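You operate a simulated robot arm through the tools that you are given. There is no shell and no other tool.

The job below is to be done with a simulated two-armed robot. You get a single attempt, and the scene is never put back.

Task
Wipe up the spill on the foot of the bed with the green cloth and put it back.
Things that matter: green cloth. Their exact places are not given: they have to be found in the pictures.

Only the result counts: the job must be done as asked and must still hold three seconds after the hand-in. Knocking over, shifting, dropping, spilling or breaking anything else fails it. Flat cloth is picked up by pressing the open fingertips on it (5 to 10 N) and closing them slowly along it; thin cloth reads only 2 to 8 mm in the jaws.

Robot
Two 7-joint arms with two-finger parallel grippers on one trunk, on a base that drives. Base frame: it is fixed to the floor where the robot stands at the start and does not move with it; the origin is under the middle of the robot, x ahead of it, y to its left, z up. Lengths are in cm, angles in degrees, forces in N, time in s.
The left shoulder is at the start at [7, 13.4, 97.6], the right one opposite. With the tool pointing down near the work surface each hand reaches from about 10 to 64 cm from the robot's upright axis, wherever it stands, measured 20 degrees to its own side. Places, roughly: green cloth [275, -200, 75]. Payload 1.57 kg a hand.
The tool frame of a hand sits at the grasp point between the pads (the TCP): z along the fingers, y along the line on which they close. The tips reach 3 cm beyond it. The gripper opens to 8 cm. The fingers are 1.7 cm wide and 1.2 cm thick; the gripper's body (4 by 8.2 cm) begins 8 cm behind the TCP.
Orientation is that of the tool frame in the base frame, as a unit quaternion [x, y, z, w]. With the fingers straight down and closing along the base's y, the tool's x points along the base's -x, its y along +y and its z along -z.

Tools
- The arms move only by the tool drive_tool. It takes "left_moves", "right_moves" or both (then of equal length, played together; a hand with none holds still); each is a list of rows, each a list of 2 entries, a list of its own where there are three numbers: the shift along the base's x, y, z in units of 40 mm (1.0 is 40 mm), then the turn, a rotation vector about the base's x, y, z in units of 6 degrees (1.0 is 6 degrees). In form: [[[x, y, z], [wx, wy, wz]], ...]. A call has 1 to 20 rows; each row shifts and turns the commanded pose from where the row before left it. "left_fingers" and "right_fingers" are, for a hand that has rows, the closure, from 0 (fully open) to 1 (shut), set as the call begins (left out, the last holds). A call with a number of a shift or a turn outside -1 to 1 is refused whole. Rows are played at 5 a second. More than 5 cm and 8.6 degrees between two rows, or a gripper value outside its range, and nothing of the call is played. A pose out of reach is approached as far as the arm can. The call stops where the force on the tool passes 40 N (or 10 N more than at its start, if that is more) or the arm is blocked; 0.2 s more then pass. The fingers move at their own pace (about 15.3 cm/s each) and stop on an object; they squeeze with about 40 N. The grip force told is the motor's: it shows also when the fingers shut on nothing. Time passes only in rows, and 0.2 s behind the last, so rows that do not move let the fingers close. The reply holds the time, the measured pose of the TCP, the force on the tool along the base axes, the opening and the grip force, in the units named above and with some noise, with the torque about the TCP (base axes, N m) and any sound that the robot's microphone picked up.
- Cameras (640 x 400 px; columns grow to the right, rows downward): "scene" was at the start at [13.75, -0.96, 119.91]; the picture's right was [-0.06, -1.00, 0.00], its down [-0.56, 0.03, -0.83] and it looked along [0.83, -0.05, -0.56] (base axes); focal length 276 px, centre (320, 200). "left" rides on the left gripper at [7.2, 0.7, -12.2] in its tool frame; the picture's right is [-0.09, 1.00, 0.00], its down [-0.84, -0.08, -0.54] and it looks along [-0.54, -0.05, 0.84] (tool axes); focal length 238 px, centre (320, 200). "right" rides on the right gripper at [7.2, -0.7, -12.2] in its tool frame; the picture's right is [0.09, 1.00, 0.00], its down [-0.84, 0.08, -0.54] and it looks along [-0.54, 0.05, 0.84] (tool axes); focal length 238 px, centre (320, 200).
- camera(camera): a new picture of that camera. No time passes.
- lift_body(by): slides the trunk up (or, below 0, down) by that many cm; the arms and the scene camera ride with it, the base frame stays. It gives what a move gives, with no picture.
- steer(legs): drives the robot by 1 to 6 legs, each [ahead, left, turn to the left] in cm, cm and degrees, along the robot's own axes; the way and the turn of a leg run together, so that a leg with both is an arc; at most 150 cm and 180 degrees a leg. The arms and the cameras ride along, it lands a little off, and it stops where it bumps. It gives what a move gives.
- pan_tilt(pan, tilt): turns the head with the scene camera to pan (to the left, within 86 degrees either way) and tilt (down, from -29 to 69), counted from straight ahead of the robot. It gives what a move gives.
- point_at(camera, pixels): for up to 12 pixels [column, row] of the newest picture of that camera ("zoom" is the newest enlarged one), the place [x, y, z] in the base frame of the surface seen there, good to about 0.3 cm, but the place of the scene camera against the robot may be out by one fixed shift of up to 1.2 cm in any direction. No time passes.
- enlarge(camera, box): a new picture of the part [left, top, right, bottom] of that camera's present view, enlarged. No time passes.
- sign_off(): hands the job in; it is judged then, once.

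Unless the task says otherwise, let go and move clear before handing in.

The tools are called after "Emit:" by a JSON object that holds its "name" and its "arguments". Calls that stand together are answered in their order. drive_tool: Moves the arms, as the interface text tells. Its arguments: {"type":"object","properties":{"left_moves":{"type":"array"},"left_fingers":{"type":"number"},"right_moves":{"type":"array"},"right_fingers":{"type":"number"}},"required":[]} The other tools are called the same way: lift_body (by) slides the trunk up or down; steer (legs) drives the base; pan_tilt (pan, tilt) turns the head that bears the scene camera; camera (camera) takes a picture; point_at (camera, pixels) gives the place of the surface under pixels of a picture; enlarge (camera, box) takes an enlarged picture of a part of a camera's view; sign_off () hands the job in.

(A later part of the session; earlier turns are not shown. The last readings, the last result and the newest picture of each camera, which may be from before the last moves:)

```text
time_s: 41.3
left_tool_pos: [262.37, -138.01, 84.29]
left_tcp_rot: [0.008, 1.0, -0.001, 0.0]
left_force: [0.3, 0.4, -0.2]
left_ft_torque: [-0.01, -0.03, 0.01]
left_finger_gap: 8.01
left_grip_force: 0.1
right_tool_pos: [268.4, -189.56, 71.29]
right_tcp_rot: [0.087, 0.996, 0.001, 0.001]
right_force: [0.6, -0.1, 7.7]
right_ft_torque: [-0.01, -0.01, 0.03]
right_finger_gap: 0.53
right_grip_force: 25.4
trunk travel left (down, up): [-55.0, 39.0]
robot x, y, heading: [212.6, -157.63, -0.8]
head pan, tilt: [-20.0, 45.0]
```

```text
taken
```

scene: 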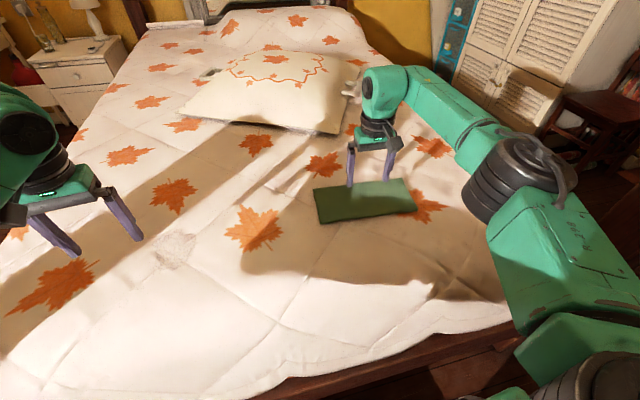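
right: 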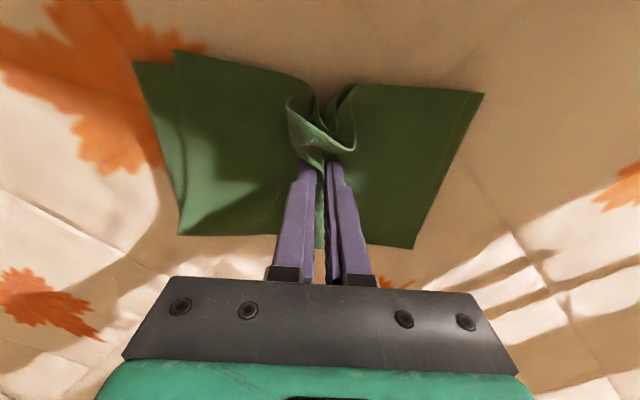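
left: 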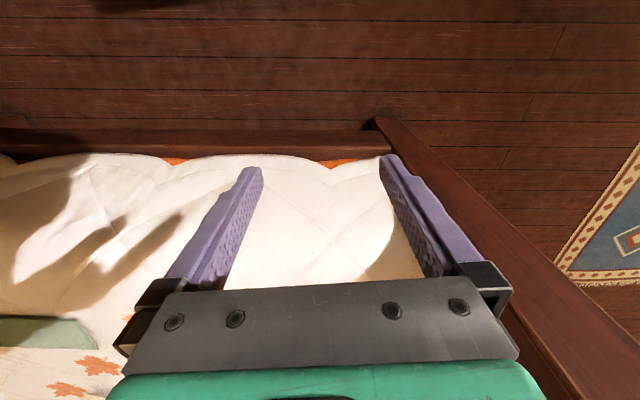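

The gap is 0.53 cm with 25 N grip, so cloth is held in the jaws. I'll lift slowly by 4 cm and look.

Emit:
{"name": "drive_tool", "arguments": {"right_moves": [[[0, 0, 0.25], [0, 0, 0]], [[0, 0, 0.25], [0, 0, 0]], [[0, 0, 0.25], [0, 0, 0]], [[0, 0, 0.25], [0, 0, 0]], [[0, 0, 0], [0, 0, 0]]]}}

Emit:
{"name": "camera", "arguments": {"camera": "right"}}

Emit:
{"name": "camera", "arguments": {"camera": "scene"}}

```text
time_s: 42.5
left_tool_pos: [262.4, -138.2, 84.25]
left_tcp_rot: [0.008, 1.0, 0.001, -0.001]
left_force: [-0.1, 0.1, 0.5]
left_ft_torque: [-0.04, -0.05, -0.02]
left_finger_gap: 7.99
left_grip_force: 0.1
right_tool_pos: [268.63, -189.77, 75.17]
right_tcp_rot: [0.087, 0.996, 0.0, 0.001]
right_force: [-0.3, 1.0, 0.4]
right_ft_torque: [-0.02, 0.02, 0.0]
right_finger_gap: 0.48
right_grip_force: 25.7
trunk travel left (down, up): [-55.0, 39.0]
robot x, y, heading: [212.33, -158.11, -1.1]
head pan, tilt: [-20.0, 45.0]
```

```text
taken
```

right: 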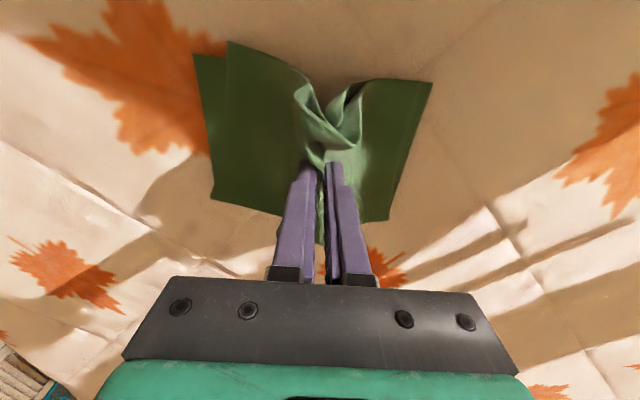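

```text
taken
```

scene: 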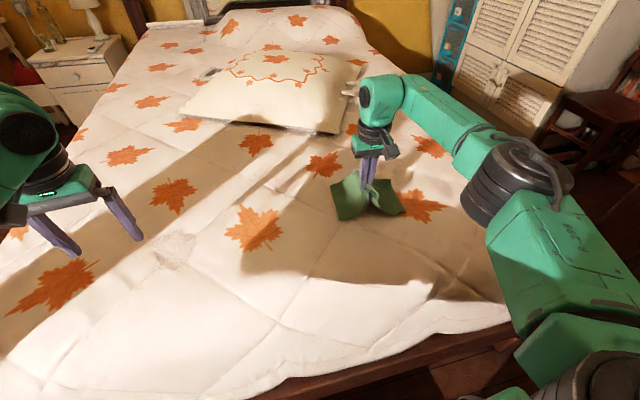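

The cloth has come up with the jaws at 0.48 cm. I'll lift it clear and pull the left hand back from above the spill.

Emit:
{"name": "drive_tool", "arguments": {"right_moves": [[[0, 0, 0.4], [0, 0, 0]], [[0, 0, 0.4], [0, 0, 0]], [[0, 0, 0.4], [0, 0, 0]], [[0, 0, 0.4], [0, 0, 0]], [[0, 0, 0.4], [0, 0, 0]], [[0, 0, 0], [0, 0, 0]]], "left_moves": [[[-0.7, 0.4, 0.2], [0, 0, 0]], [[-0.7, 0.4, 0.2], [0, 0, 0]], [[-0.7, 0.4, 0.2], [0, 0, 0]], [[-0.7, 0.4, 0.2], [0, 0, 0]], [[-0.7, 0.4, 0.2], [0, 0, 0]], [[-0.7, 0, 0], [0, 0, 0]]]}}

Emit:
{"name": "camera", "arguments": {"camera": "right"}}

Emit:
{"name": "camera", "arguments": {"camera": "scene"}}

```text
time_s: 43.9
left_tool_pos: [245.46, -130.23, 88.02]
left_tcp_rot: [0.008, 1.0, -0.001, 0.0]
left_force: [-0.6, -0.1, 0.3]
left_ft_torque: [0.0, 0.01, 0.0]
left_finger_gap: 8.0
left_grip_force: 0.0
right_tool_pos: [268.42, -189.61, 83.02]
right_tcp_rot: [0.086, 0.996, 0.0, 0.001]
right_force: [-0.3, 0.3, 0.6]
right_ft_torque: [0.03, -0.04, 0.01]
right_finger_gap: 0.49
right_grip_force: 25.2
trunk travel left (down, up): [-55.0, 39.0]
robot x, y, heading: [212.24, -157.84, -1.1]
head pan, tilt: [-20.0, 45.0]
```

```text
taken
```

right: 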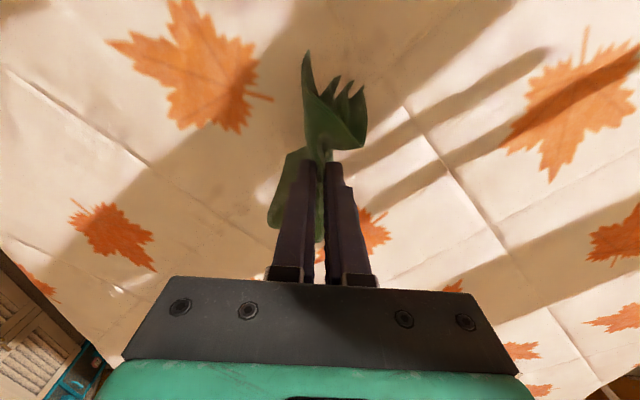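

```text
taken
```

scene: 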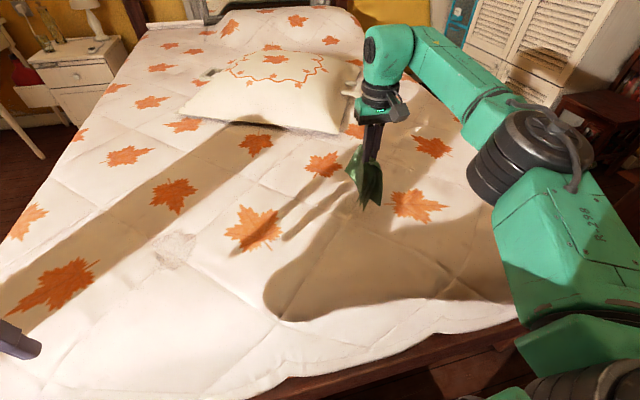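

The cloth hangs free below the jaws. I'll carry it across to above the spill at (269,-144.5), staying at z≈84.

Emit:
{"name": "drive_tool", "arguments": {"right_moves": [[[0, 0.5, 0.2], [0, 0, 0]], [[0, 0.8, 0], [0, 0, 0]], [[0, 0.9, 0], [0, 0, 0]], [[0, 0.9, 0], [0, 0, 0]], [[0, 0.9, 0], [0, 0, 0]], [[0, 0.9, 0], [0, 0, 0]], [[0, 0.9, 0], [0, 0, 0]], [[0, 0.9, 0], [0, 0, 0]], [[0, 0.9, 0], [0, 0, 0]], [[0, 0.9, 0], [0, 0, 0]], [[0, 0.9, 0], [0, 0, 0]], [[0, 0.9, 0], [0, 0, 0]], [[0, 0.7, 0], [0, 0, 0]], [[0, 0.3, 0], [0, 0, 0]], [[0, 0, 0], [0, 0, 0]]]}}

Emit:
{"name": "camera", "arguments": {"camera": "right"}}

Emit:
{"name": "camera", "arguments": {"camera": "scene"}}

```text
time_s: 47.1
left_tool_pos: [245.58, -130.19, 87.96]
left_tcp_rot: [0.008, 1.0, -0.001, -0.001]
left_force: [-0.2, -0.4, 0.1]
left_ft_torque: [-0.03, 0.01, 0.04]
left_finger_gap: 8.0
left_grip_force: 0.0
right_tool_pos: [265.73, -152.05, 83.21]
right_tcp_rot: [0.086, 0.996, -0.001, 0.0]
right_force: [-0.3, -0.3, -0.4]
right_ft_torque: [0.03, 0.01, -0.02]
right_finger_gap: 0.47
right_grip_force: 25.3
right hand out of reach, approached as far as the arm can: row 10, 11, 12, 13, 14
trunk travel left (down, up): [-55.0, 39.0]
robot x, y, heading: [212.24, -158.03, -0.9]
head pan, tilt: [-20.0, 45.0]
```

```text
taken
```

right: 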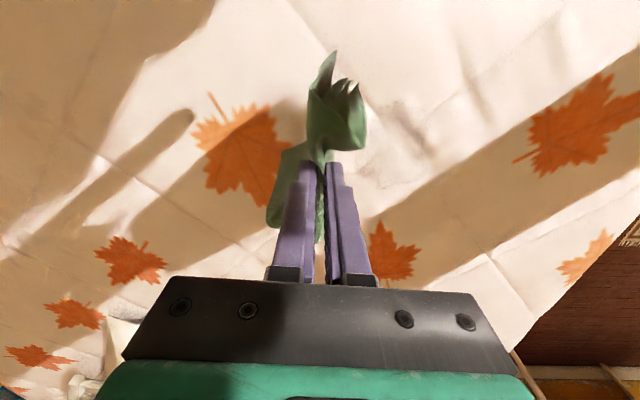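

```text
taken
```

scene: 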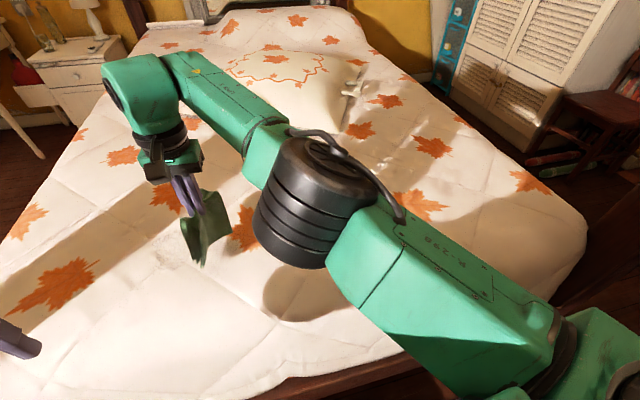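

The arm ran out of reach at (265.7,-152), so I need to move the base left and a little forward. I'll check the left elbow against the bed post first.

Emit:
{"name": "pan_tilt", "arguments": {"pan": 55, "tilt": 40}}

Emit:
{"name": "camera", "arguments": {"camera": "scene"}}

Emit:
{"name": "camera", "arguments": {"camera": "left"}}

```text
time_s: 48.6
left_tool_pos: [245.52, -130.16, 88.13]
left_tcp_rot: [0.008, 1.0, 0.0, -0.001]
left_force: [-0.9, 0.2, -0.6]
left_ft_torque: [-0.06, 0.01, 0.0]
left_finger_gap: 8.03
left_grip_force: 0.0
right_tool_pos: [265.86, -152.26, 83.16]
right_tcp_rot: [0.087, 0.996, 0.0, 0.0]
right_force: [-0.5, -0.5, -0.4]
right_ft_torque: [0.02, 0.01, -0.01]
right_finger_gap: 0.51
right_grip_force: 25.0
trunk travel left (down, up): [-55.0, 39.0]
robot x, y, heading: [212.04, -158.04, -0.5]
head pan, tilt: [55.0, 40.0]
```

```text
taken
```

scene: 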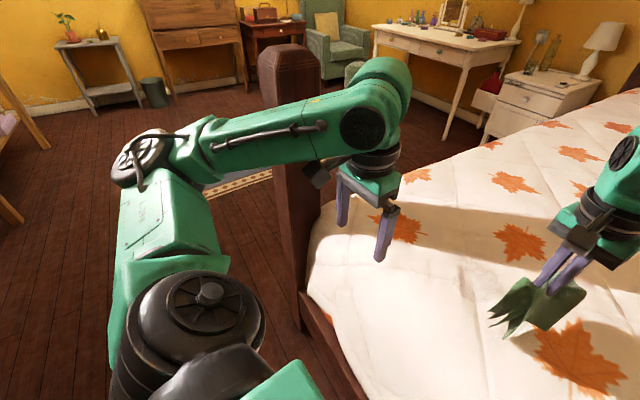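

```text
taken
```

left: 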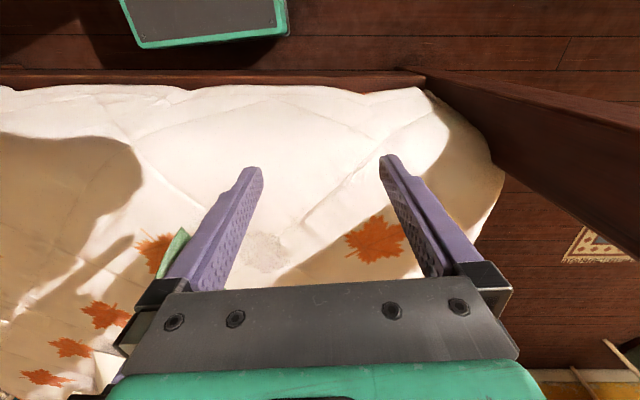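

The left camera now shows my base's front edge (140,47)–(285,35) and the rail below it. I'll measure that gap, and the forearm and elbow against the post.

Emit:
{"name": "point_at", "arguments": {"camera": "left", "pixels": [[145, 46], [210, 41], [283, 33], [150, 75], [220, 75], [300, 73], [280, 10], [265, 250], [240, 240], [290, 255]]}}

Emit:
{"name": "point_at", "arguments": {"camera": "scene", "pixels": [[290, 70], [318, 180], [285, 120], [250, 150], [215, 125], [140, 150], [265, 110], [280, 60], [320, 60], [310, 160]]}}

```text
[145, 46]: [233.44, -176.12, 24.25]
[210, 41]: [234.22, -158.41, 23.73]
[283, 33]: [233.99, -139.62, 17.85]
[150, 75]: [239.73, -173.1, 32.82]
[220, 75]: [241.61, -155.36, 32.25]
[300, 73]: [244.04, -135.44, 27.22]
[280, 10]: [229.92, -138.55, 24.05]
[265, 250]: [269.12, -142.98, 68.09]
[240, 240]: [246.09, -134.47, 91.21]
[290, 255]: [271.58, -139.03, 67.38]
```

```text
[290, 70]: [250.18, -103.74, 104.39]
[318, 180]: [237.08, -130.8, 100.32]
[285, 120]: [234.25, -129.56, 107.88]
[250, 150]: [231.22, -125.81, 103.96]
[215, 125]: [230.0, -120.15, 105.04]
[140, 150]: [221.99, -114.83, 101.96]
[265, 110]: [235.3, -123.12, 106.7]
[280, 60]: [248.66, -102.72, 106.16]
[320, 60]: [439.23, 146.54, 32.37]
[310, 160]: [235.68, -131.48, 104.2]
```

My base front is at x≈234 and spans y -177 to -139, 5.7 cm from the rail; the left hand and elbow have room to shift toward the post. I'll strafe left 13 cm, then go ahead 2.5 cm.

Emit:
{"name": "steer", "arguments": {"legs": [[0, 13, 0], [2.5, 0, 0]]}}

Emit:
{"name": "pan_tilt", "arguments": {"pan": 0, "tilt": 50}}

Emit:
{"name": "camera", "arguments": {"camera": "scene"}}

Emit:
{"name": "camera", "arguments": {"camera": "right"}}

Emit:
{"name": "camera", "arguments": {"camera": "left"}}

```text
time_s: 50.3
left_tool_pos: [248.27, -117.36, 88.15]
left_tcp_rot: [0.007, 1.0, 0.0, 0.0]
left_force: [0.0, 0.1, -0.1]
left_ft_torque: [-0.01, 0.02, 0.03]
left_finger_gap: 7.99
left_grip_force: 0.0
right_tool_pos: [268.46, -139.32, 83.31]
right_tcp_rot: [0.086, 0.996, 0.0, 0.001]
right_force: [-0.7, -0.1, -0.1]
right_ft_torque: [-0.02, -0.03, 0.01]
right_finger_gap: 0.48
right_grip_force: 25.7
trunk travel left (down, up): [-55.0, 39.0]
robot x, y, heading: [215.21, -145.0, -0.9]
head pan, tilt: [55.0, 40.0]
```

```text
time_s: 51.5
left_tool_pos: [248.17, -117.33, 88.01]
left_tcp_rot: [0.008, 1.0, 0.0, -0.001]
left_force: [-0.1, 0.2, -0.2]
left_ft_torque: [0.02, -0.01, -0.02]
left_finger_gap: 8.01
left_grip_force: 0.0
right_tool_pos: [268.4, -139.21, 83.21]
right_tcp_rot: [0.086, 0.996, 0.0, 0.0]
right_force: [0.0, 0.0, 0.2]
right_ft_torque: [0.02, 0.0, -0.04]
right_finger_gap: 0.49
right_grip_force: 25.5
trunk travel left (down, up): [-55.0, 39.0]
robot x, y, heading: [215.06, -145.02, -0.9]
head pan, tilt: [0.0, 50.0]
```

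```text
taken
```

scene: 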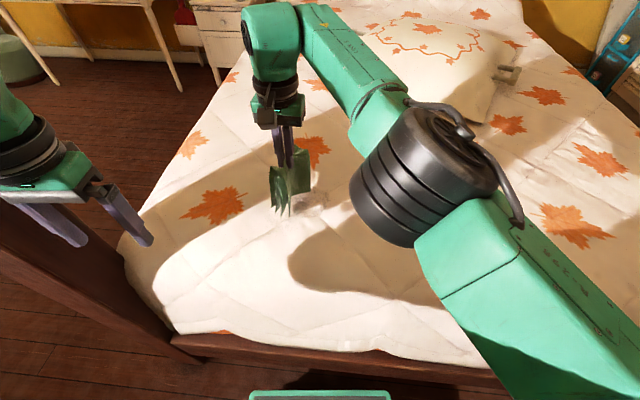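

```text
taken
```

right: 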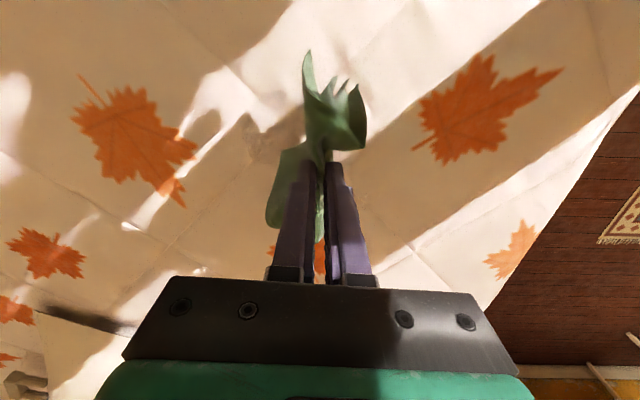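

```text
taken
```

left: 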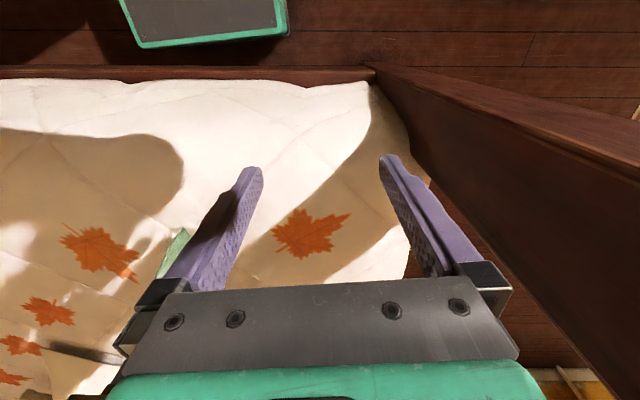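

The base is now at (215,-145) and the right hand at (268.4,-139.2). I'll move it over the spill centre and lower to z≈76.

Emit:
{"name": "drive_tool", "arguments": {"right_moves": [[[0, -0.5, -0.4], [0, 0, 0]], [[0.1, -0.5, -0.4], [0, 0, 0]], [[0.1, -0.3, -0.5], [0, 0, 0]], [[0, 0, -0.5], [0, 0, 0]], [[0, 0, 0], [0, 0, 0]]]}}

Emit:
{"name": "camera", "arguments": {"camera": "right"}}

Emit:
{"name": "camera", "arguments": {"camera": "scene"}}

```text
time_s: 52.7
left_tool_pos: [248.27, -117.34, 88.1]
left_tcp_rot: [0.008, 1.0, 0.0, -0.001]
left_force: [-0.1, 0.1, -0.2]
left_ft_torque: [-0.03, 0.02, -0.02]
left_finger_gap: 8.01
left_grip_force: 0.0
right_tool_pos: [269.29, -144.5, 75.99]
right_tcp_rot: [0.086, 0.996, 0.001, 0.001]
right_force: [0.6, 0.0, 0.0]
right_ft_torque: [0.01, 0.01, 0.01]
right_finger_gap: 0.51
right_grip_force: 25.8
trunk travel left (down, up): [-55.0, 39.0]
robot x, y, heading: [214.75, -145.01, -0.8]
head pan, tilt: [0.0, 50.0]
```

```text
taken
```

right: 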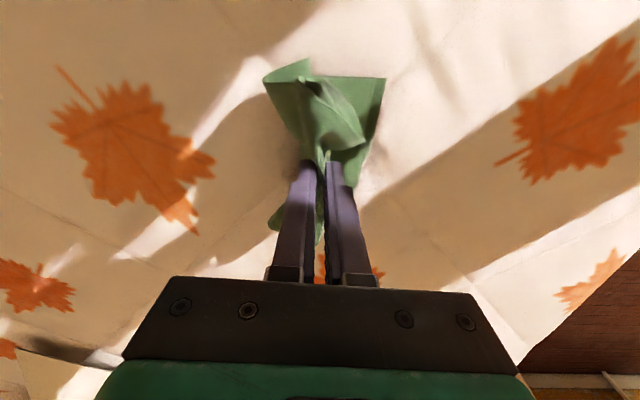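

```text
taken
```

scene: 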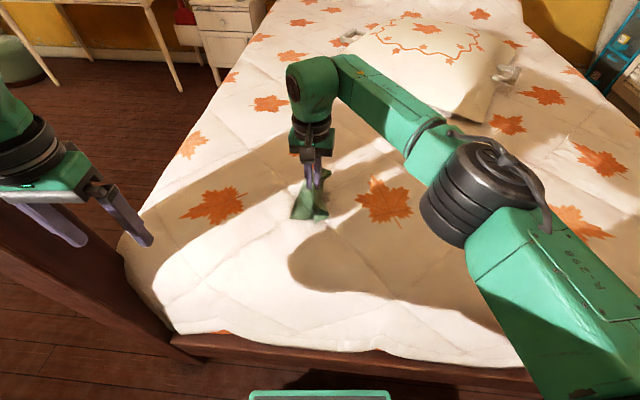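

The cloth is starting to spread over the spill, at (320,110) in the right view. I'll lower on in small steps until it presses 5–8 N.

Emit:
{"name": "drive_tool", "arguments": {"right_moves": [[[0, 0, -0.3], [0, 0, 0]], [[0, 0, -0.3], [0, 0, 0]], [[0, 0, -0.2], [0, 0, 0]], [[0, 0, 0], [0, 0, 0]]]}}

Emit:
{"name": "drive_tool", "arguments": {"right_moves": [[[0, 0, -0.1], [0, 0, 0]], [[0, 0, 0], [0, 0, 0]]]}}

Emit:
{"name": "drive_tool", "arguments": {"right_moves": [[[0, 0, -0.08], [0, 0, 0]], [[0, 0, 0], [0, 0, 0]]]}}

```text
time_s: 53.7
left_tool_pos: [248.27, -117.36, 88.13]
left_tcp_rot: [0.007, 1.0, 0.0, -0.001]
left_force: [0.9, 0.0, 0.0]
left_ft_torque: [-0.01, 0.0, 0.0]
left_finger_gap: 8.01
left_grip_force: 0.1
right_tool_pos: [269.24, -144.47, 72.88]
right_tcp_rot: [0.086, 0.996, 0.0, 0.0]
right_force: [0.3, -0.2, -0.1]
right_ft_torque: [-0.01, 0.02, 0.0]
right_finger_gap: 0.49
right_grip_force: 24.7
trunk travel left (down, up): [-55.0, 39.0]
robot x, y, heading: [214.88, -145.34, -0.8]
head pan, tilt: [0.0, 50.0]
```

```text
time_s: 54.3
left_tool_pos: [248.12, -117.42, 87.96]
left_tcp_rot: [0.008, 1.0, 0.001, 0.0]
left_force: [0.1, 0.0, -0.6]
left_ft_torque: [0.0, 0.01, 0.0]
left_finger_gap: 8.01
left_grip_force: 0.1
right_tool_pos: [269.32, -144.5, 72.37]
right_tcp_rot: [0.086, 0.996, 0.0, 0.0]
right_force: [-0.3, 0.4, 0.3]
right_ft_torque: [0.02, 0.03, -0.01]
right_finger_gap: 0.5
right_grip_force: 25.0
trunk travel left (down, up): [-55.0, 39.0]
robot x, y, heading: [215.08, -145.11, -0.8]
head pan, tilt: [0.0, 50.0]
```

```text
time_s: 54.9
left_tool_pos: [248.13, -117.24, 88.02]
left_tcp_rot: [0.007, 1.0, 0.0, 0.0]
left_force: [-0.3, -0.4, -0.4]
left_ft_torque: [0.0, -0.01, -0.01]
left_finger_gap: 8.0
left_grip_force: 0.1
right_tool_pos: [269.24, -144.51, 72.05]
right_tcp_rot: [0.086, 0.996, -0.001, 0.001]
right_force: [0.1, -1.6, 3.1]
right_ft_torque: [0.01, -0.01, 0.05]
right_finger_gap: 0.5
right_grip_force: 25.0
trunk travel left (down, up): [-55.0, 39.0]
robot x, y, heading: [215.25, -145.18, -0.7]
head pan, tilt: [0.0, 50.0]
```

Contact at 3.1 N, z≈72.05. I'll press slightly more and make the first strokes while watching the force.

Emit:
{"name": "drive_tool", "arguments": {"right_moves": [[[0, 0, -0.04], [0, 0, 0]], [[0, 0, 0], [0, 0, 0]]]}}

Emit:
{"name": "drive_tool", "arguments": {"right_moves": [[[0.25, 0, 0], [0, 0, 0]], [[0.25, 0, 0], [0, 0, 0]], [[0.25, 0, 0], [0, 0, 0]], [[0.25, 0, 0], [0, 0, 0]]]}}

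Emit:
{"name": "camera", "arguments": {"camera": "right"}}

```text
time_s: 55.5
left_tool_pos: [248.23, -117.28, 88.11]
left_tcp_rot: [0.008, 1.0, 0.0, 0.0]
left_force: [0.5, -0.1, 0.2]
left_ft_torque: [0.0, 0.01, -0.01]
left_finger_gap: 7.98
left_grip_force: 0.1
right_tool_pos: [269.16, -144.52, 72.03]
right_tcp_rot: [0.086, 0.996, 0.0, 0.0]
right_force: [-1.6, 0.4, 4.6]
right_ft_torque: [0.01, 0.02, 0.01]
right_finger_gap: 0.51
right_grip_force: 25.3
trunk travel left (down, up): [-55.0, 39.0]
robot x, y, heading: [215.01, -145.27, -1.0]
head pan, tilt: [0.0, 50.0]
```

```text
time_s: 56.5
left_tool_pos: [248.23, -117.24, 88.06]
left_tcp_rot: [0.008, 1.0, 0.0, 0.0]
left_force: [0.6, -0.2, 0.3]
left_ft_torque: [-0.01, 0.0, 0.02]
left_finger_gap: 8.0
left_grip_force: 0.0
right_tool_pos: [271.13, -144.39, 72.01]
right_tcp_rot: [0.086, 0.996, -0.001, 0.001]
right_force: [-1.6, 0.0, 1.9]
right_ft_torque: [-0.02, 0.02, 0.02]
right_finger_gap: 0.5
right_grip_force: 25.4
right hand out of reach, approached as far as the arm can: row 3, 4
trunk travel left (down, up): [-55.0, 39.0]
robot x, y, heading: [215.44, -145.1, -1.0]
head pan, tilt: [0.0, 50.0]
```

```text
taken
```

right: 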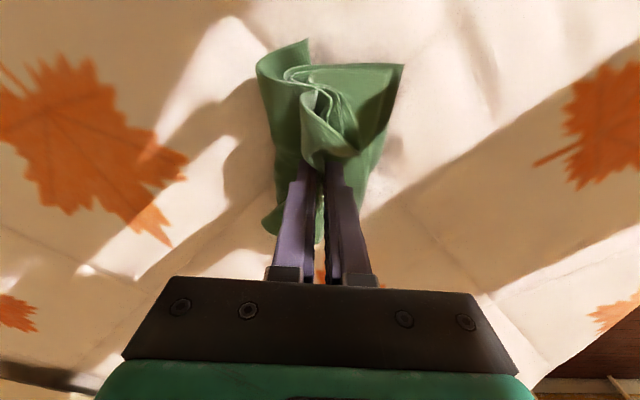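

The arm reaches only to x≈271 with the fingers straight down, and the spill runs to about 275. I'll lift 1 cm and tilt the fingers outward by about 16° to gain reach.

Emit:
{"name": "drive_tool", "arguments": {"right_moves": [[[0, 0, 0.25], [0, 0, 0]], [[0, 0, 0], [0, -0.9, 0]], [[0, 0, 0], [0, -0.9, 0]], [[0, 0, 0], [0, -0.9, 0]], [[0, 0, 0], [0, 0, 0]]]}}

Emit:
{"name": "camera", "arguments": {"camera": "right"}}

Emit:
{"name": "camera", "arguments": {"camera": "scene"}}

```text
time_s: 57.7
left_tool_pos: [248.22, -117.18, 88.04]
left_tcp_rot: [0.008, 1.0, 0.001, -0.001]
left_force: [-0.3, -0.5, -0.1]
left_ft_torque: [0.0, -0.03, 0.01]
left_finger_gap: 7.98
left_grip_force: 0.0
right_tool_pos: [271.18, -144.41, 72.96]
right_tcp_rot: [0.085, 0.986, 0.012, 0.142]
right_force: [-0.1, -0.7, 1.0]
right_ft_torque: [0.0, 0.04, 0.01]
right_finger_gap: 0.52
right_grip_force: 25.7
trunk travel left (down, up): [-55.0, 39.0]
robot x, y, heading: [214.86, -145.26, -0.7]
head pan, tilt: [0.0, 50.0]
```

```text
taken
```

right: 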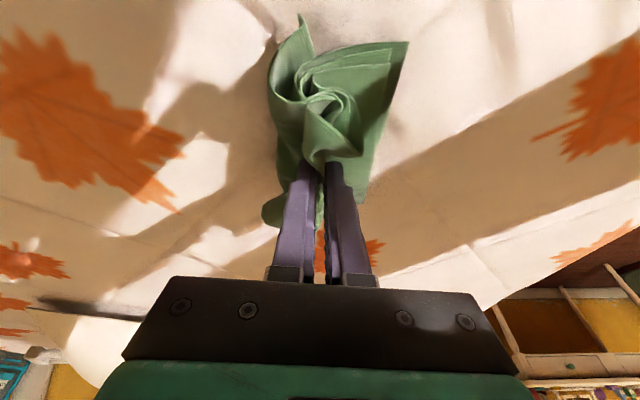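

```text
taken
```

scene: 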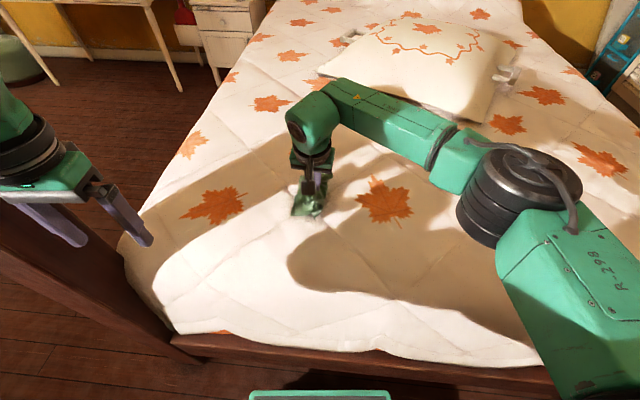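

The tilt is right (fingers lean outward 16°). I'll move to the far edge of the spill, x≈276, then press down and check the force.

Emit:
{"name": "drive_tool", "arguments": {"right_moves": [[[0.4, 0, 0.1], [0, 0, 0]], [[0.4, 0, 0], [0, 0, 0]], [[0.4, 0, 0], [0, 0, 0]], [[0, 0, -0.2], [0, 0, 0]], [[0, 0, 0], [0, 0, 0]]]}}

Emit:
{"name": "drive_tool", "arguments": {"right_moves": [[[0, 0, -0.1], [0, 0, 0]], [[0, 0, 0], [0, 0, 0]]]}}

Emit:
{"name": "drive_tool", "arguments": {"right_moves": [[[0, 0, -0.08], [0, 0, 0]], [[0, 0, 0], [0, 0, 0]]]}}

```text
time_s: 58.9
left_tool_pos: [248.23, -117.25, 88.06]
left_tcp_rot: [0.008, 1.0, 0.0, 0.001]
left_force: [0.2, 0.3, 0.5]
left_ft_torque: [0.01, 0.01, 0.0]
left_finger_gap: 8.03
left_grip_force: 0.0
right_tool_pos: [275.87, -144.48, 72.71]
right_tcp_rot: [0.085, 0.986, 0.013, 0.141]
right_force: [0.2, 0.2, 0.8]
right_ft_torque: [0.01, 0.0, 0.03]
right_finger_gap: 0.53
right_grip_force: 25.4
trunk travel left (down, up): [-55.0, 39.0]
robot x, y, heading: [214.65, -145.23, -1.0]
head pan, tilt: [0.0, 50.0]
```

```text
time_s: 59.5
left_tool_pos: [248.19, -117.28, 88.0]
left_tcp_rot: [0.008, 1.0, 0.0, 0.0]
left_force: [0.4, -0.9, 0.1]
left_ft_torque: [0.0, -0.02, 0.02]
left_finger_gap: 7.99
left_grip_force: 0.0
right_tool_pos: [275.97, -144.44, 72.29]
right_tcp_rot: [0.085, 0.986, 0.012, 0.142]
right_force: [1.0, 0.4, 3.9]
right_ft_torque: [0.0, 0.0, -0.01]
right_finger_gap: 0.5
right_grip_force: 25.7
trunk travel left (down, up): [-55.0, 39.0]
robot x, y, heading: [214.89, -145.37, -0.9]
head pan, tilt: [0.0, 50.0]
```

```text
time_s: 60.1
left_tool_pos: [248.25, -117.24, 87.99]
left_tcp_rot: [0.008, 1.0, 0.001, -0.001]
left_force: [-0.5, -0.1, -0.2]
left_ft_torque: [-0.03, -0.02, -0.01]
left_finger_gap: 7.99
left_grip_force: 0.1
right_tool_pos: [275.92, -144.46, 71.89]
right_tcp_rot: [0.086, 0.986, 0.011, 0.142]
right_force: [1.9, -0.8, 5.4]
right_ft_torque: [-0.06, -0.06, 0.02]
right_finger_gap: 0.52
right_grip_force: 25.9
trunk travel left (down, up): [-55.0, 39.0]
robot x, y, heading: [214.99, -145.21, -1.1]
head pan, tilt: [0.0, 50.0]
```

Reach is fine and the press is 5.4 N at x≈276. I'll pull the first stroke toward the foot across the middle of the spill.

Emit:
{"name": "drive_tool", "arguments": {"right_moves": [[[-0.25, 0, 0], [0, 0, 0]], [[-0.25, 0, 0], [0, 0, 0]], [[-0.25, 0, 0], [0, 0, 0]], [[-0.25, 0, 0], [0, 0, 0]], [[-0.25, 0, 0], [0, 0, 0]], [[-0.25, 0, 0], [0, 0, 0]], [[-0.25, 0, 0], [0, 0, 0]], [[-0.25, 0, 0], [0, 0, 0]], [[-0.25, 0, 0], [0, 0, 0]], [[-0.25, 0, 0], [0, 0, 0]], [[-0.25, 0, 0], [0, 0, 0]], [[-0.25, 0, 0], [0, 0, 0]]]}}

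Emit:
{"name": "camera", "arguments": {"camera": "right"}}

Emit:
{"name": "enlarge", "arguments": {"camera": "scene", "box": [220, 120, 420, 245]}}

```text
time_s: 62.7
left_tool_pos: [248.26, -117.24, 88.09]
left_tcp_rot: [0.008, 1.0, 0.0, 0.0]
left_force: [0.1, -0.5, -0.3]
left_ft_torque: [-0.03, 0.03, 0.03]
left_finger_gap: 8.0
left_grip_force: 0.0
right_tool_pos: [263.86, -144.39, 71.8]
right_tcp_rot: [0.086, 0.986, 0.012, 0.141]
right_force: [2.6, 0.4, 5.1]
right_ft_torque: [0.02, -0.07, 0.04]
right_finger_gap: 0.48
right_grip_force: 24.7
trunk travel left (down, up): [-55.0, 39.0]
robot x, y, heading: [215.1, -145.11, -0.8]
head pan, tilt: [0.0, 50.0]
```

```text
taken
```

right: 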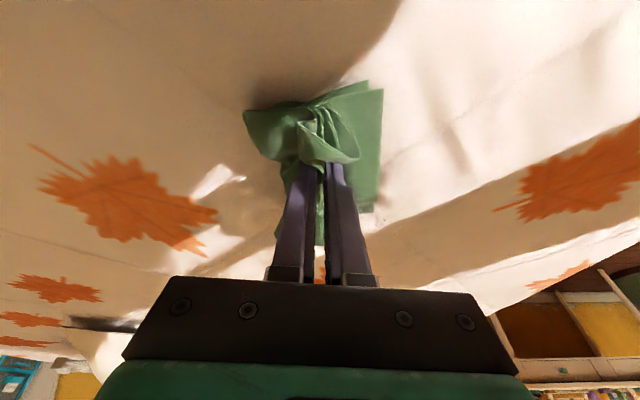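

```text
3.20 times, centred on (320, 182) of scene
```

zoom: 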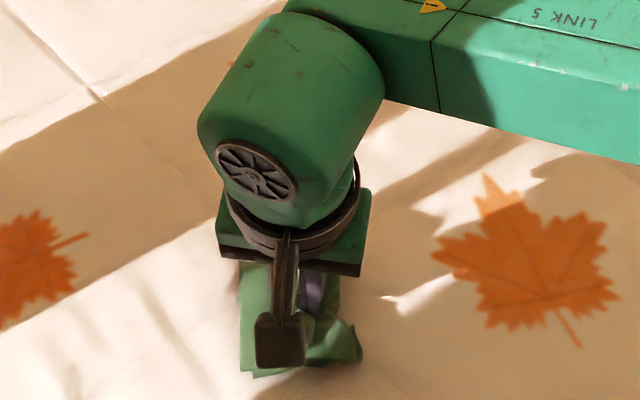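

The stroke was smooth at about 5 N, with the cloth still held at 0.48 cm. Next I'll wipe the lane 3 cm to the left, going back to the far side.

Emit:
{"name": "drive_tool", "arguments": {"right_moves": [[[0, 0.25, 0], [0, 0, 0]], [[0, 0.25, 0], [0, 0, 0]], [[0, 0.25, 0], [0, 0, 0]], [[0.25, 0, 0], [0, 0, 0]], [[0.25, 0, 0], [0, 0, 0]], [[0.25, 0, 0], [0, 0, 0]], [[0.25, 0, 0], [0, 0, 0]], [[0.25, 0, 0], [0, 0, 0]], [[0.25, 0, 0], [0, 0, 0]], [[0.25, 0, 0], [0, 0, 0]], [[0.25, 0, 0], [0, 0, 0]], [[0.25, 0, 0], [0, 0, 0]], [[0.25, 0, 0], [0, 0, 0]], [[0.25, 0, 0], [0, 0, 0]], [[0.25, 0, 0], [0, 0, 0]]]}}

Emit:
{"name": "drive_tool", "arguments": {"right_moves": [[[0, 0.25, 0], [0, 0, 0]], [[0, 0.25, 0], [0, 0, 0]], [[-0.25, 0, 0], [0, 0, 0]], [[-0.25, 0, 0], [0, 0, 0]], [[-0.25, 0, 0], [0, 0, 0]], [[-0.25, 0, 0], [0, 0, 0]], [[-0.25, 0, 0], [0, 0, 0]], [[-0.25, 0, 0], [0, 0, 0]], [[-0.25, 0, 0], [0, 0, 0]], [[-0.25, 0, 0], [0, 0, 0]], [[-0.25, 0, 0], [0, 0, 0]], [[-0.25, 0, 0], [0, 0, 0]], [[-0.25, 0, 0], [0, 0, 0]], [[-0.25, 0, 0], [0, 0, 0]]]}}

Emit:
{"name": "camera", "arguments": {"camera": "right"}}

```text
time_s: 65.9
left_tool_pos: [248.19, -117.3, 88.02]
left_tcp_rot: [0.009, 1.0, -0.001, 0.0]
left_force: [-0.2, -0.7, -0.5]
left_ft_torque: [-0.03, 0.03, 0.0]
left_finger_gap: 7.99
left_grip_force: 0.1
right_tool_pos: [274.92, -141.42, 71.77]
right_tcp_rot: [0.084, 0.986, 0.013, 0.141]
right_force: [-1.6, 0.3, 2.7]
right_ft_torque: [0.0, 0.05, 0.02]
right_finger_gap: 0.51
right_grip_force: 25.1
right hand out of reach, approached as far as the arm can: row 15
trunk travel left (down, up): [-55.0, 39.0]
robot x, y, heading: [215.29, -145.14, -1.2]
head pan, tilt: [0.0, 50.0]
```

```text
time_s: 68.9
left_tool_pos: [248.23, -117.34, 87.95]
left_tcp_rot: [0.007, 1.0, 0.001, 0.0]
left_force: [0.2, 0.6, -0.1]
left_ft_torque: [-0.04, -0.02, -0.02]
left_finger_gap: 7.98
left_grip_force: 0.0
right_tool_pos: [262.94, -139.47, 71.85]
right_tcp_rot: [0.084, 0.986, 0.013, 0.141]
right_force: [1.7, -0.5, 3.4]
right_ft_torque: [0.01, -0.11, -0.04]
right_finger_gap: 0.5
right_grip_force: 25.0
right hand out of reach, approached as far as the arm can: row 2
trunk travel left (down, up): [-55.0, 39.0]
robot x, y, heading: [214.91, -145.35, -0.9]
head pan, tilt: [0.0, 50.0]
```

```text
taken
```

right: 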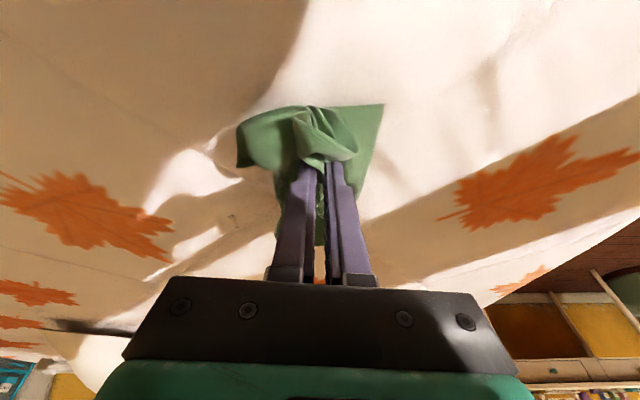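

The left lanes are done, with force down to about 3 N. I'll press 1 mm more, cross to the right side (y≈-147.5) and stroke outward.

Emit:
{"name": "drive_tool", "arguments": {"right_moves": [[[0, -0.3, -0.03], [0, 0, 0]], [[0, -0.3, 0], [0, 0, 0]], [[0, -0.3, 0], [0, 0, 0]], [[0, -0.3, 0], [0, 0, 0]], [[0, -0.3, 0], [0, 0, 0]], [[0, -0.3, 0], [0, 0, 0]], [[0, -0.2, 0], [0, 0, 0]], [[0.25, 0, 0], [0, 0, 0]], [[0.25, 0, 0], [0, 0, 0]], [[0.25, 0, 0], [0, 0, 0]], [[0.25, 0, 0], [0, 0, 0]], [[0.25, 0, 0], [0, 0, 0]], [[0.25, 0, 0], [0, 0, 0]], [[0.25, 0, 0], [0, 0, 0]], [[0.25, 0, 0], [0, 0, 0]], [[0.25, 0, 0], [0, 0, 0]], [[0.25, 0, 0], [0, 0, 0]], [[0.25, 0, 0], [0, 0, 0]], [[0.25, 0, 0], [0, 0, 0]], [[0.25, 0, 0], [0, 0, 0]]]}}

Emit:
{"name": "drive_tool", "arguments": {"right_moves": [[[0, -0.25, 0], [0, 0, 0]], [[0, -0.25, 0], [0, 0, 0]], [[-0.25, 0, 0], [0, 0, 0]], [[-0.25, 0, 0], [0, 0, 0]], [[-0.25, 0, 0], [0, 0, 0]], [[-0.25, 0, 0], [0, 0, 0]], [[-0.25, 0, 0], [0, 0, 0]], [[-0.25, 0, 0], [0, 0, 0]], [[-0.25, 0, 0], [0, 0, 0]], [[-0.25, 0, 0], [0, 0, 0]], [[-0.25, 0, 0], [0, 0, 0]], [[-0.25, 0, 0], [0, 0, 0]], [[-0.25, 0, 0], [0, 0, 0]], [[-0.25, 0, 0], [0, 0, 0]]]}}

Emit:
{"name": "camera", "arguments": {"camera": "right"}}

Emit:
{"name": "camera", "arguments": {"camera": "left"}}

Emit:
{"name": "enlarge", "arguments": {"camera": "scene", "box": [220, 120, 420, 245]}}

```text
time_s: 73.1
left_tool_pos: [248.19, -117.33, 88.06]
left_tcp_rot: [0.008, 1.0, -0.001, 0.0]
left_force: [1.3, 0.8, 0.8]
left_ft_torque: [-0.01, 0.01, 0.01]
left_finger_gap: 8.02
left_grip_force: 0.1
right_tool_pos: [275.96, -147.54, 71.72]
right_tcp_rot: [0.085, 0.986, 0.012, 0.141]
right_force: [-0.6, 0.2, 2.6]
right_ft_torque: [0.04, 0.06, 0.03]
right_finger_gap: 0.5
right_grip_force: 25.3
trunk travel left (down, up): [-55.0, 39.0]
robot x, y, heading: [215.23, -145.2, -0.7]
head pan, tilt: [0.0, 50.0]
```

```text
time_s: 76.1
left_tool_pos: [248.31, -117.27, 88.09]
left_tcp_rot: [0.007, 1.0, -0.001, 0.0]
left_force: [-0.4, 0.3, 0.2]
left_ft_torque: [0.01, -0.02, 0.01]
left_finger_gap: 8.01
left_grip_force: 0.0
right_tool_pos: [263.82, -149.45, 71.61]
right_tcp_rot: [0.085, 0.986, 0.013, 0.141]
right_force: [2.7, -0.7, 4.0]
right_ft_torque: [0.01, -0.07, 0.01]
right_finger_gap: 0.47
right_grip_force: 25.2
trunk travel left (down, up): [-55.0, 39.0]
robot x, y, heading: [214.85, -145.08, -1.0]
head pan, tilt: [0.0, 50.0]
```

```text
taken
```

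right: 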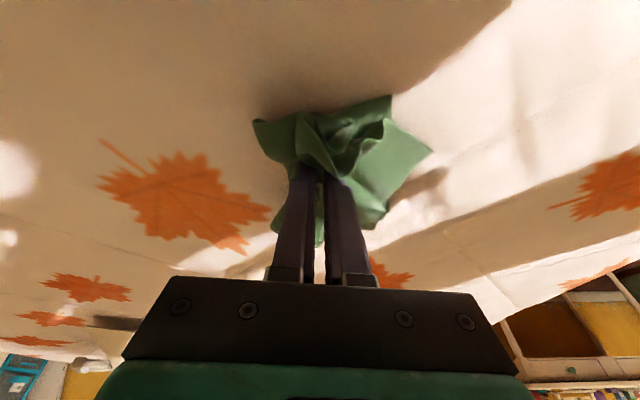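

```text
taken
```

left: 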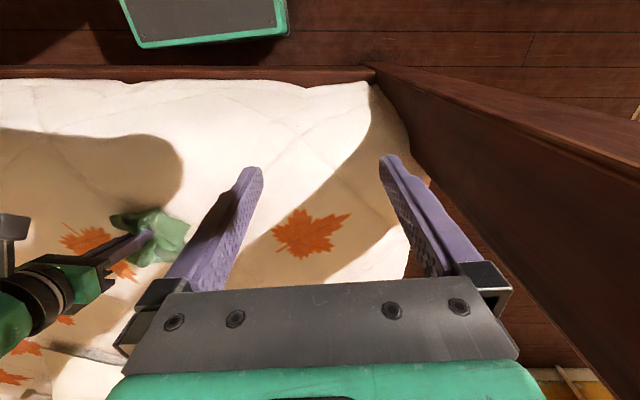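

```text
3.20 times, centred on (320, 182) of scene
```

zoom: 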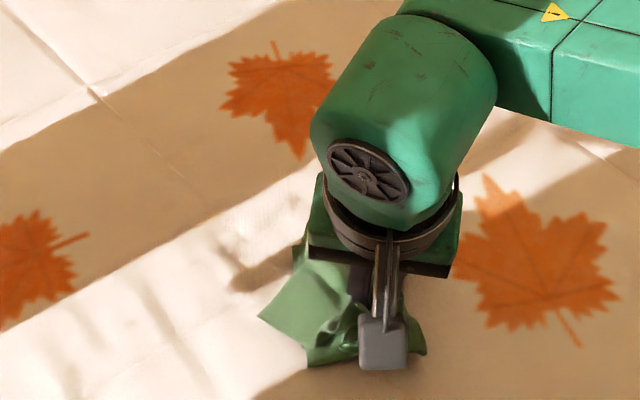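

The spill area looks clean from what is visible. I'll lift the cloth and move it aside to inspect the whole area.

Emit:
{"name": "drive_tool", "arguments": {"right_moves": [[[0, 0, 0.5], [0, 0, 0]], [[0, 0, 0.6], [0, 0, 0]], [[0, 0, 0.6], [0, 0, 0]], [[0, -0.4, 0.6], [0, 0, 0]], [[0, -0.7, 0.5], [0, 0, 0]], [[0, -0.8, 0], [0, 0.6, 0]], [[0, -0.8, 0], [0, 0.7, 0]], [[0, -0.8, 0], [0, 0.7, 0]], [[0, -0.8, 0], [0, 0.7, 0]], [[0, 0, 0], [0, 0, 0]]]}}

Emit:
{"name": "enlarge", "arguments": {"camera": "scene", "box": [200, 120, 440, 270]}}

Emit:
{"name": "camera", "arguments": {"camera": "right"}}

Emit:
{"name": "camera", "arguments": {"camera": "scene"}}

```text
time_s: 78.3
left_tool_pos: [248.26, -117.32, 88.01]
left_tcp_rot: [0.007, 1.0, 0.0, -0.001]
left_force: [1.3, 0.6, -0.6]
left_ft_torque: [0.01, -0.01, -0.03]
left_finger_gap: 7.97
left_grip_force: 0.1
right_tool_pos: [263.87, -166.65, 82.96]
right_tcp_rot: [0.086, 0.996, -0.001, 0.0]
right_force: [0.5, -0.2, -0.6]
right_ft_torque: [0.01, 0.01, 0.0]
right_finger_gap: 0.49
right_grip_force: 25.7
trunk travel left (down, up): [-55.0, 39.0]
robot x, y, heading: [214.89, -145.12, -0.7]
head pan, tilt: [0.0, 50.0]
```

```text
2.67 times, centred on (320, 195) of scene
```

zoom: 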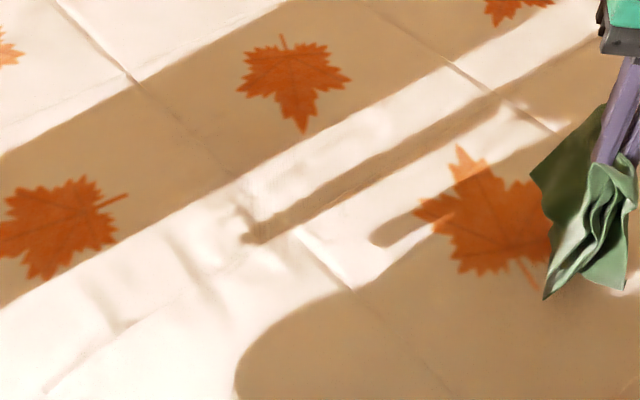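

```text
taken
```

right: 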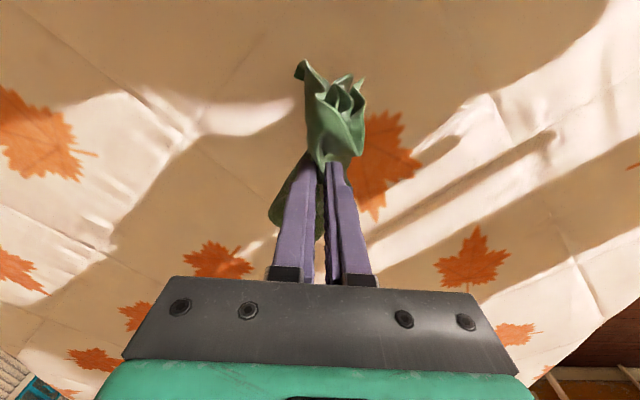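

```text
taken
```

scene: 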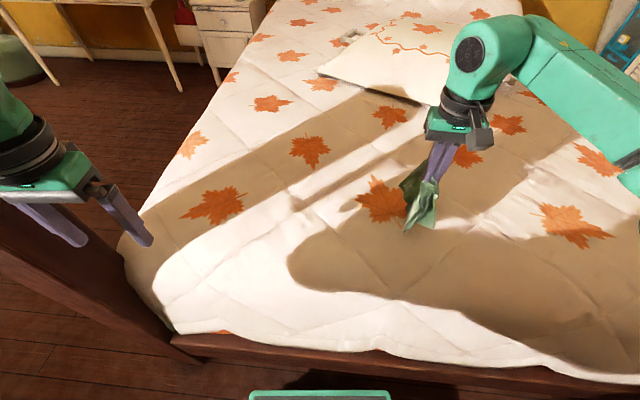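

The area around zoom (240,220) no longer shows the grey patch, only quilt seams and the gripper's shadow. I'll zoom in closely with both cameras to make sure.

Emit:
{"name": "enlarge", "arguments": {"camera": "scene", "box": [245, 165, 345, 228]}}

Emit:
{"name": "point_at", "arguments": {"camera": "zoom", "pixels": [[320, 200], [200, 280], [320, 280], [430, 150], [150, 150], [300, 120], [250, 230]]}}

Emit:
{"name": "enlarge", "arguments": {"camera": "right", "box": [440, 60, 640, 185]}}

```text
6.35 times, centred on (295, 196) of scene
```

zoom: 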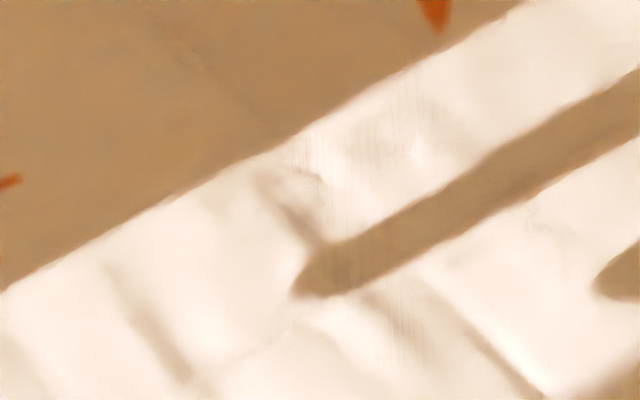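

```text
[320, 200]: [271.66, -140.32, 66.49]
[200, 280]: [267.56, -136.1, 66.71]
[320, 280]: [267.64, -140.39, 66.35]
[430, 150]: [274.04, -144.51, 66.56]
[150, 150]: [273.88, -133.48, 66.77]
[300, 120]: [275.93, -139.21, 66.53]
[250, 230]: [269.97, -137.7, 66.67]
```

```text
3.20 times, centred on (540, 122) of right
```

zoom: 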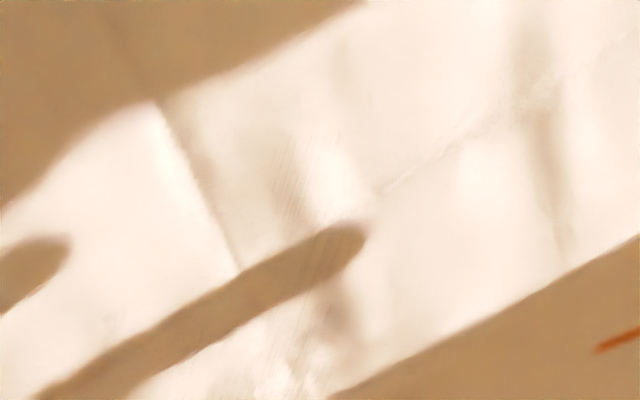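

Most of the stain is gone, but faint streaks seem to remain at right-zoom (290,190) and (300,360). I'll locate them so I can wipe those spots again.

Emit:
{"name": "point_at", "arguments": {"camera": "zoom", "pixels": [[230, 145], [290, 160], [290, 200], [320, 250], [335, 310], [280, 330], [270, 385], [300, 360], [240, 250]]}}

Emit:
{"name": "enlarge", "arguments": {"camera": "right", "box": [490, 90, 570, 190]}}

Emit:
{"name": "enlarge", "arguments": {"camera": "scene", "box": [275, 170, 325, 225]}}

```text
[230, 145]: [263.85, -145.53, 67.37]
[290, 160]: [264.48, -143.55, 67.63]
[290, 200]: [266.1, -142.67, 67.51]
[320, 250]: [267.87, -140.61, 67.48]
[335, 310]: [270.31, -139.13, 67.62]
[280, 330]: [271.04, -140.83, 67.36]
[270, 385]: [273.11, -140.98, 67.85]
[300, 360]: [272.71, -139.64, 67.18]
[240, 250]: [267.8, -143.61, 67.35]
```

```text
4.00 times, centred on (530, 140) of right
```

zoom: 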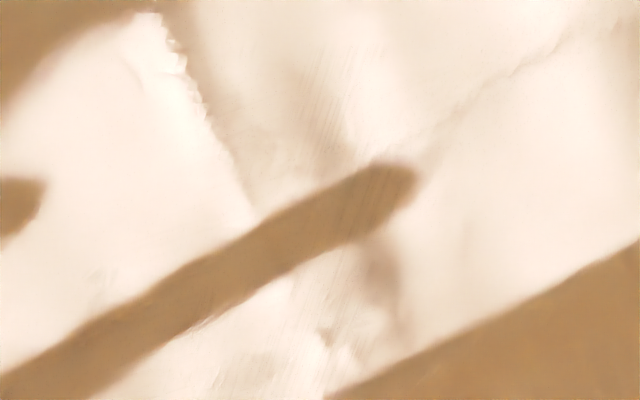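

```text
7.27 times, centred on (300, 198) of scene
```

zoom: 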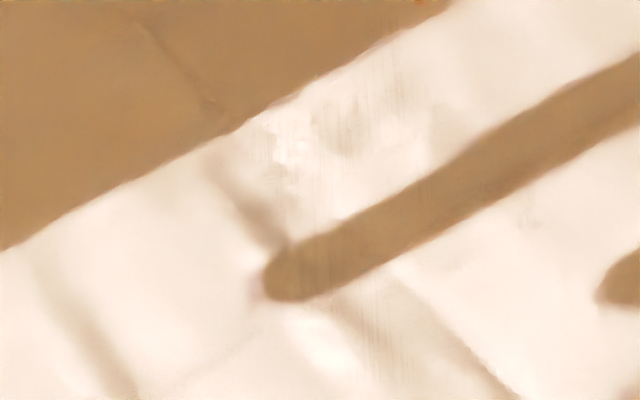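

Faint residue streaks remain around x 264–275, y -140 to -145, between my stroke lanes. I'll go back with the tilt and wipe again, in finer lanes plus cross strokes.

Emit:
{"name": "drive_tool", "arguments": {"right_moves": [[[0.2, 0.8, 0], [0, -0.6, 0]], [[0.3, 0.8, 0], [0, -0.7, 0]], [[0.4, 0.8, 0], [0, -0.7, 0]], [[0.4, 0.8, 0], [0, -0.7, 0]], [[0.5, 0.8, -0.2], [0, 0, 0]], [[0.5, 0.8, -0.3], [0, 0, 0]], [[0.5, 0.8, -0.5], [0, 0, 0]], [[0.2, 0.3, -0.5], [0, 0, 0]], [[0, 0, -0.6], [0, 0, 0]], [[0, 0, -0.4], [0, 0, 0]], [[0, 0, 0], [0, 0, 0]]]}}

```text
time_s: 80.7
left_tool_pos: [248.28, -117.29, 88.08]
left_tcp_rot: [0.007, 1.0, 0.0, -0.001]
left_force: [0.2, -0.7, 0.0]
left_ft_torque: [0.01, 0.0, -0.01]
left_finger_gap: 8.03
left_grip_force: 0.1
right_tool_pos: [275.86, -143.1, 72.83]
right_tcp_rot: [0.085, 0.986, 0.011, 0.141]
right_force: [0.8, 1.5, 1.6]
right_ft_torque: [-0.01, -0.01, 0.01]
right_finger_gap: 0.48
right_grip_force: 25.3
trunk travel left (down, up): [-55.0, 39.0]
robot x, y, heading: [214.87, -145.11, -1.1]
head pan, tilt: [0.0, 50.0]
```

The hand is at (275.9,-143.1,72.8), just touching. I'll press in to about 6 N.

Emit:
{"name": "drive_tool", "arguments": {"right_moves": [[[0, 0, -0.15], [0, 0, 0]], [[0, 0, -0.1], [0, 0, 0]], [[0, 0, 0], [0, 0, 0]]]}}

```text
time_s: 81.5
left_tool_pos: [248.25, -117.26, 88.08]
left_tcp_rot: [0.008, 1.0, 0.0, 0.0]
left_force: [0.1, -0.6, -0.1]
left_ft_torque: [-0.01, -0.01, -0.01]
left_finger_gap: 7.99
left_grip_force: 0.1
right_tool_pos: [275.82, -143.01, 71.88]
right_tcp_rot: [0.085, 0.986, 0.012, 0.141]
right_force: [-0.6, 0.8, 2.4]
right_ft_torque: [-0.02, 0.04, 0.0]
right_finger_gap: 0.49
right_grip_force: 25.4
trunk travel left (down, up): [-55.0, 39.0]
robot x, y, heading: [214.89, -145.14, -1.0]
head pan, tilt: [0.0, 50.0]
```

Only 2.4 N so far. I'll press a bit more and read again.

Emit:
{"name": "drive_tool", "arguments": {"right_moves": [[[0, 0, -0.06], [0, 0, 0]], [[0, 0, 0], [0, 0, 0]]]}}

Emit:
{"name": "drive_tool", "arguments": {"right_moves": [[[0, 0, -0.03], [0, 0, 0]], [[0, 0, 0], [0, 0, 0]]]}}

```text
time_s: 82.1
left_tool_pos: [248.25, -117.36, 88.09]
left_tcp_rot: [0.008, 1.0, 0.0, 0.0]
left_force: [0.3, -1.1, -0.2]
left_ft_torque: [0.0, 0.02, -0.02]
left_finger_gap: 8.0
left_grip_force: 0.0
right_tool_pos: [275.81, -142.95, 71.68]
right_tcp_rot: [0.085, 0.986, 0.013, 0.141]
right_force: [-0.4, -0.4, 4.2]
right_ft_torque: [-0.01, 0.01, 0.01]
right_finger_gap: 0.51
right_grip_force: 25.4
trunk travel left (down, up): [-55.0, 39.0]
robot x, y, heading: [214.85, -145.43, -1.0]
head pan, tilt: [0.0, 50.0]
```

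```text
time_s: 82.7
left_tool_pos: [248.21, -117.22, 88.08]
left_tcp_rot: [0.008, 1.0, 0.0, 0.0]
left_force: [0.5, -1.0, 0.8]
left_ft_torque: [0.03, -0.01, -0.02]
left_finger_gap: 8.0
left_grip_force: 0.1
right_tool_pos: [275.82, -142.97, 71.77]
right_tcp_rot: [0.085, 0.986, 0.013, 0.142]
right_force: [-0.7, -0.8, 7.1]
right_ft_torque: [-0.09, -0.01, 0.03]
right_finger_gap: 0.48
right_grip_force: 25.2
trunk travel left (down, up): [-55.0, 39.0]
robot x, y, heading: [214.77, -144.96, -1.0]
head pan, tilt: [0.0, 50.0]
```

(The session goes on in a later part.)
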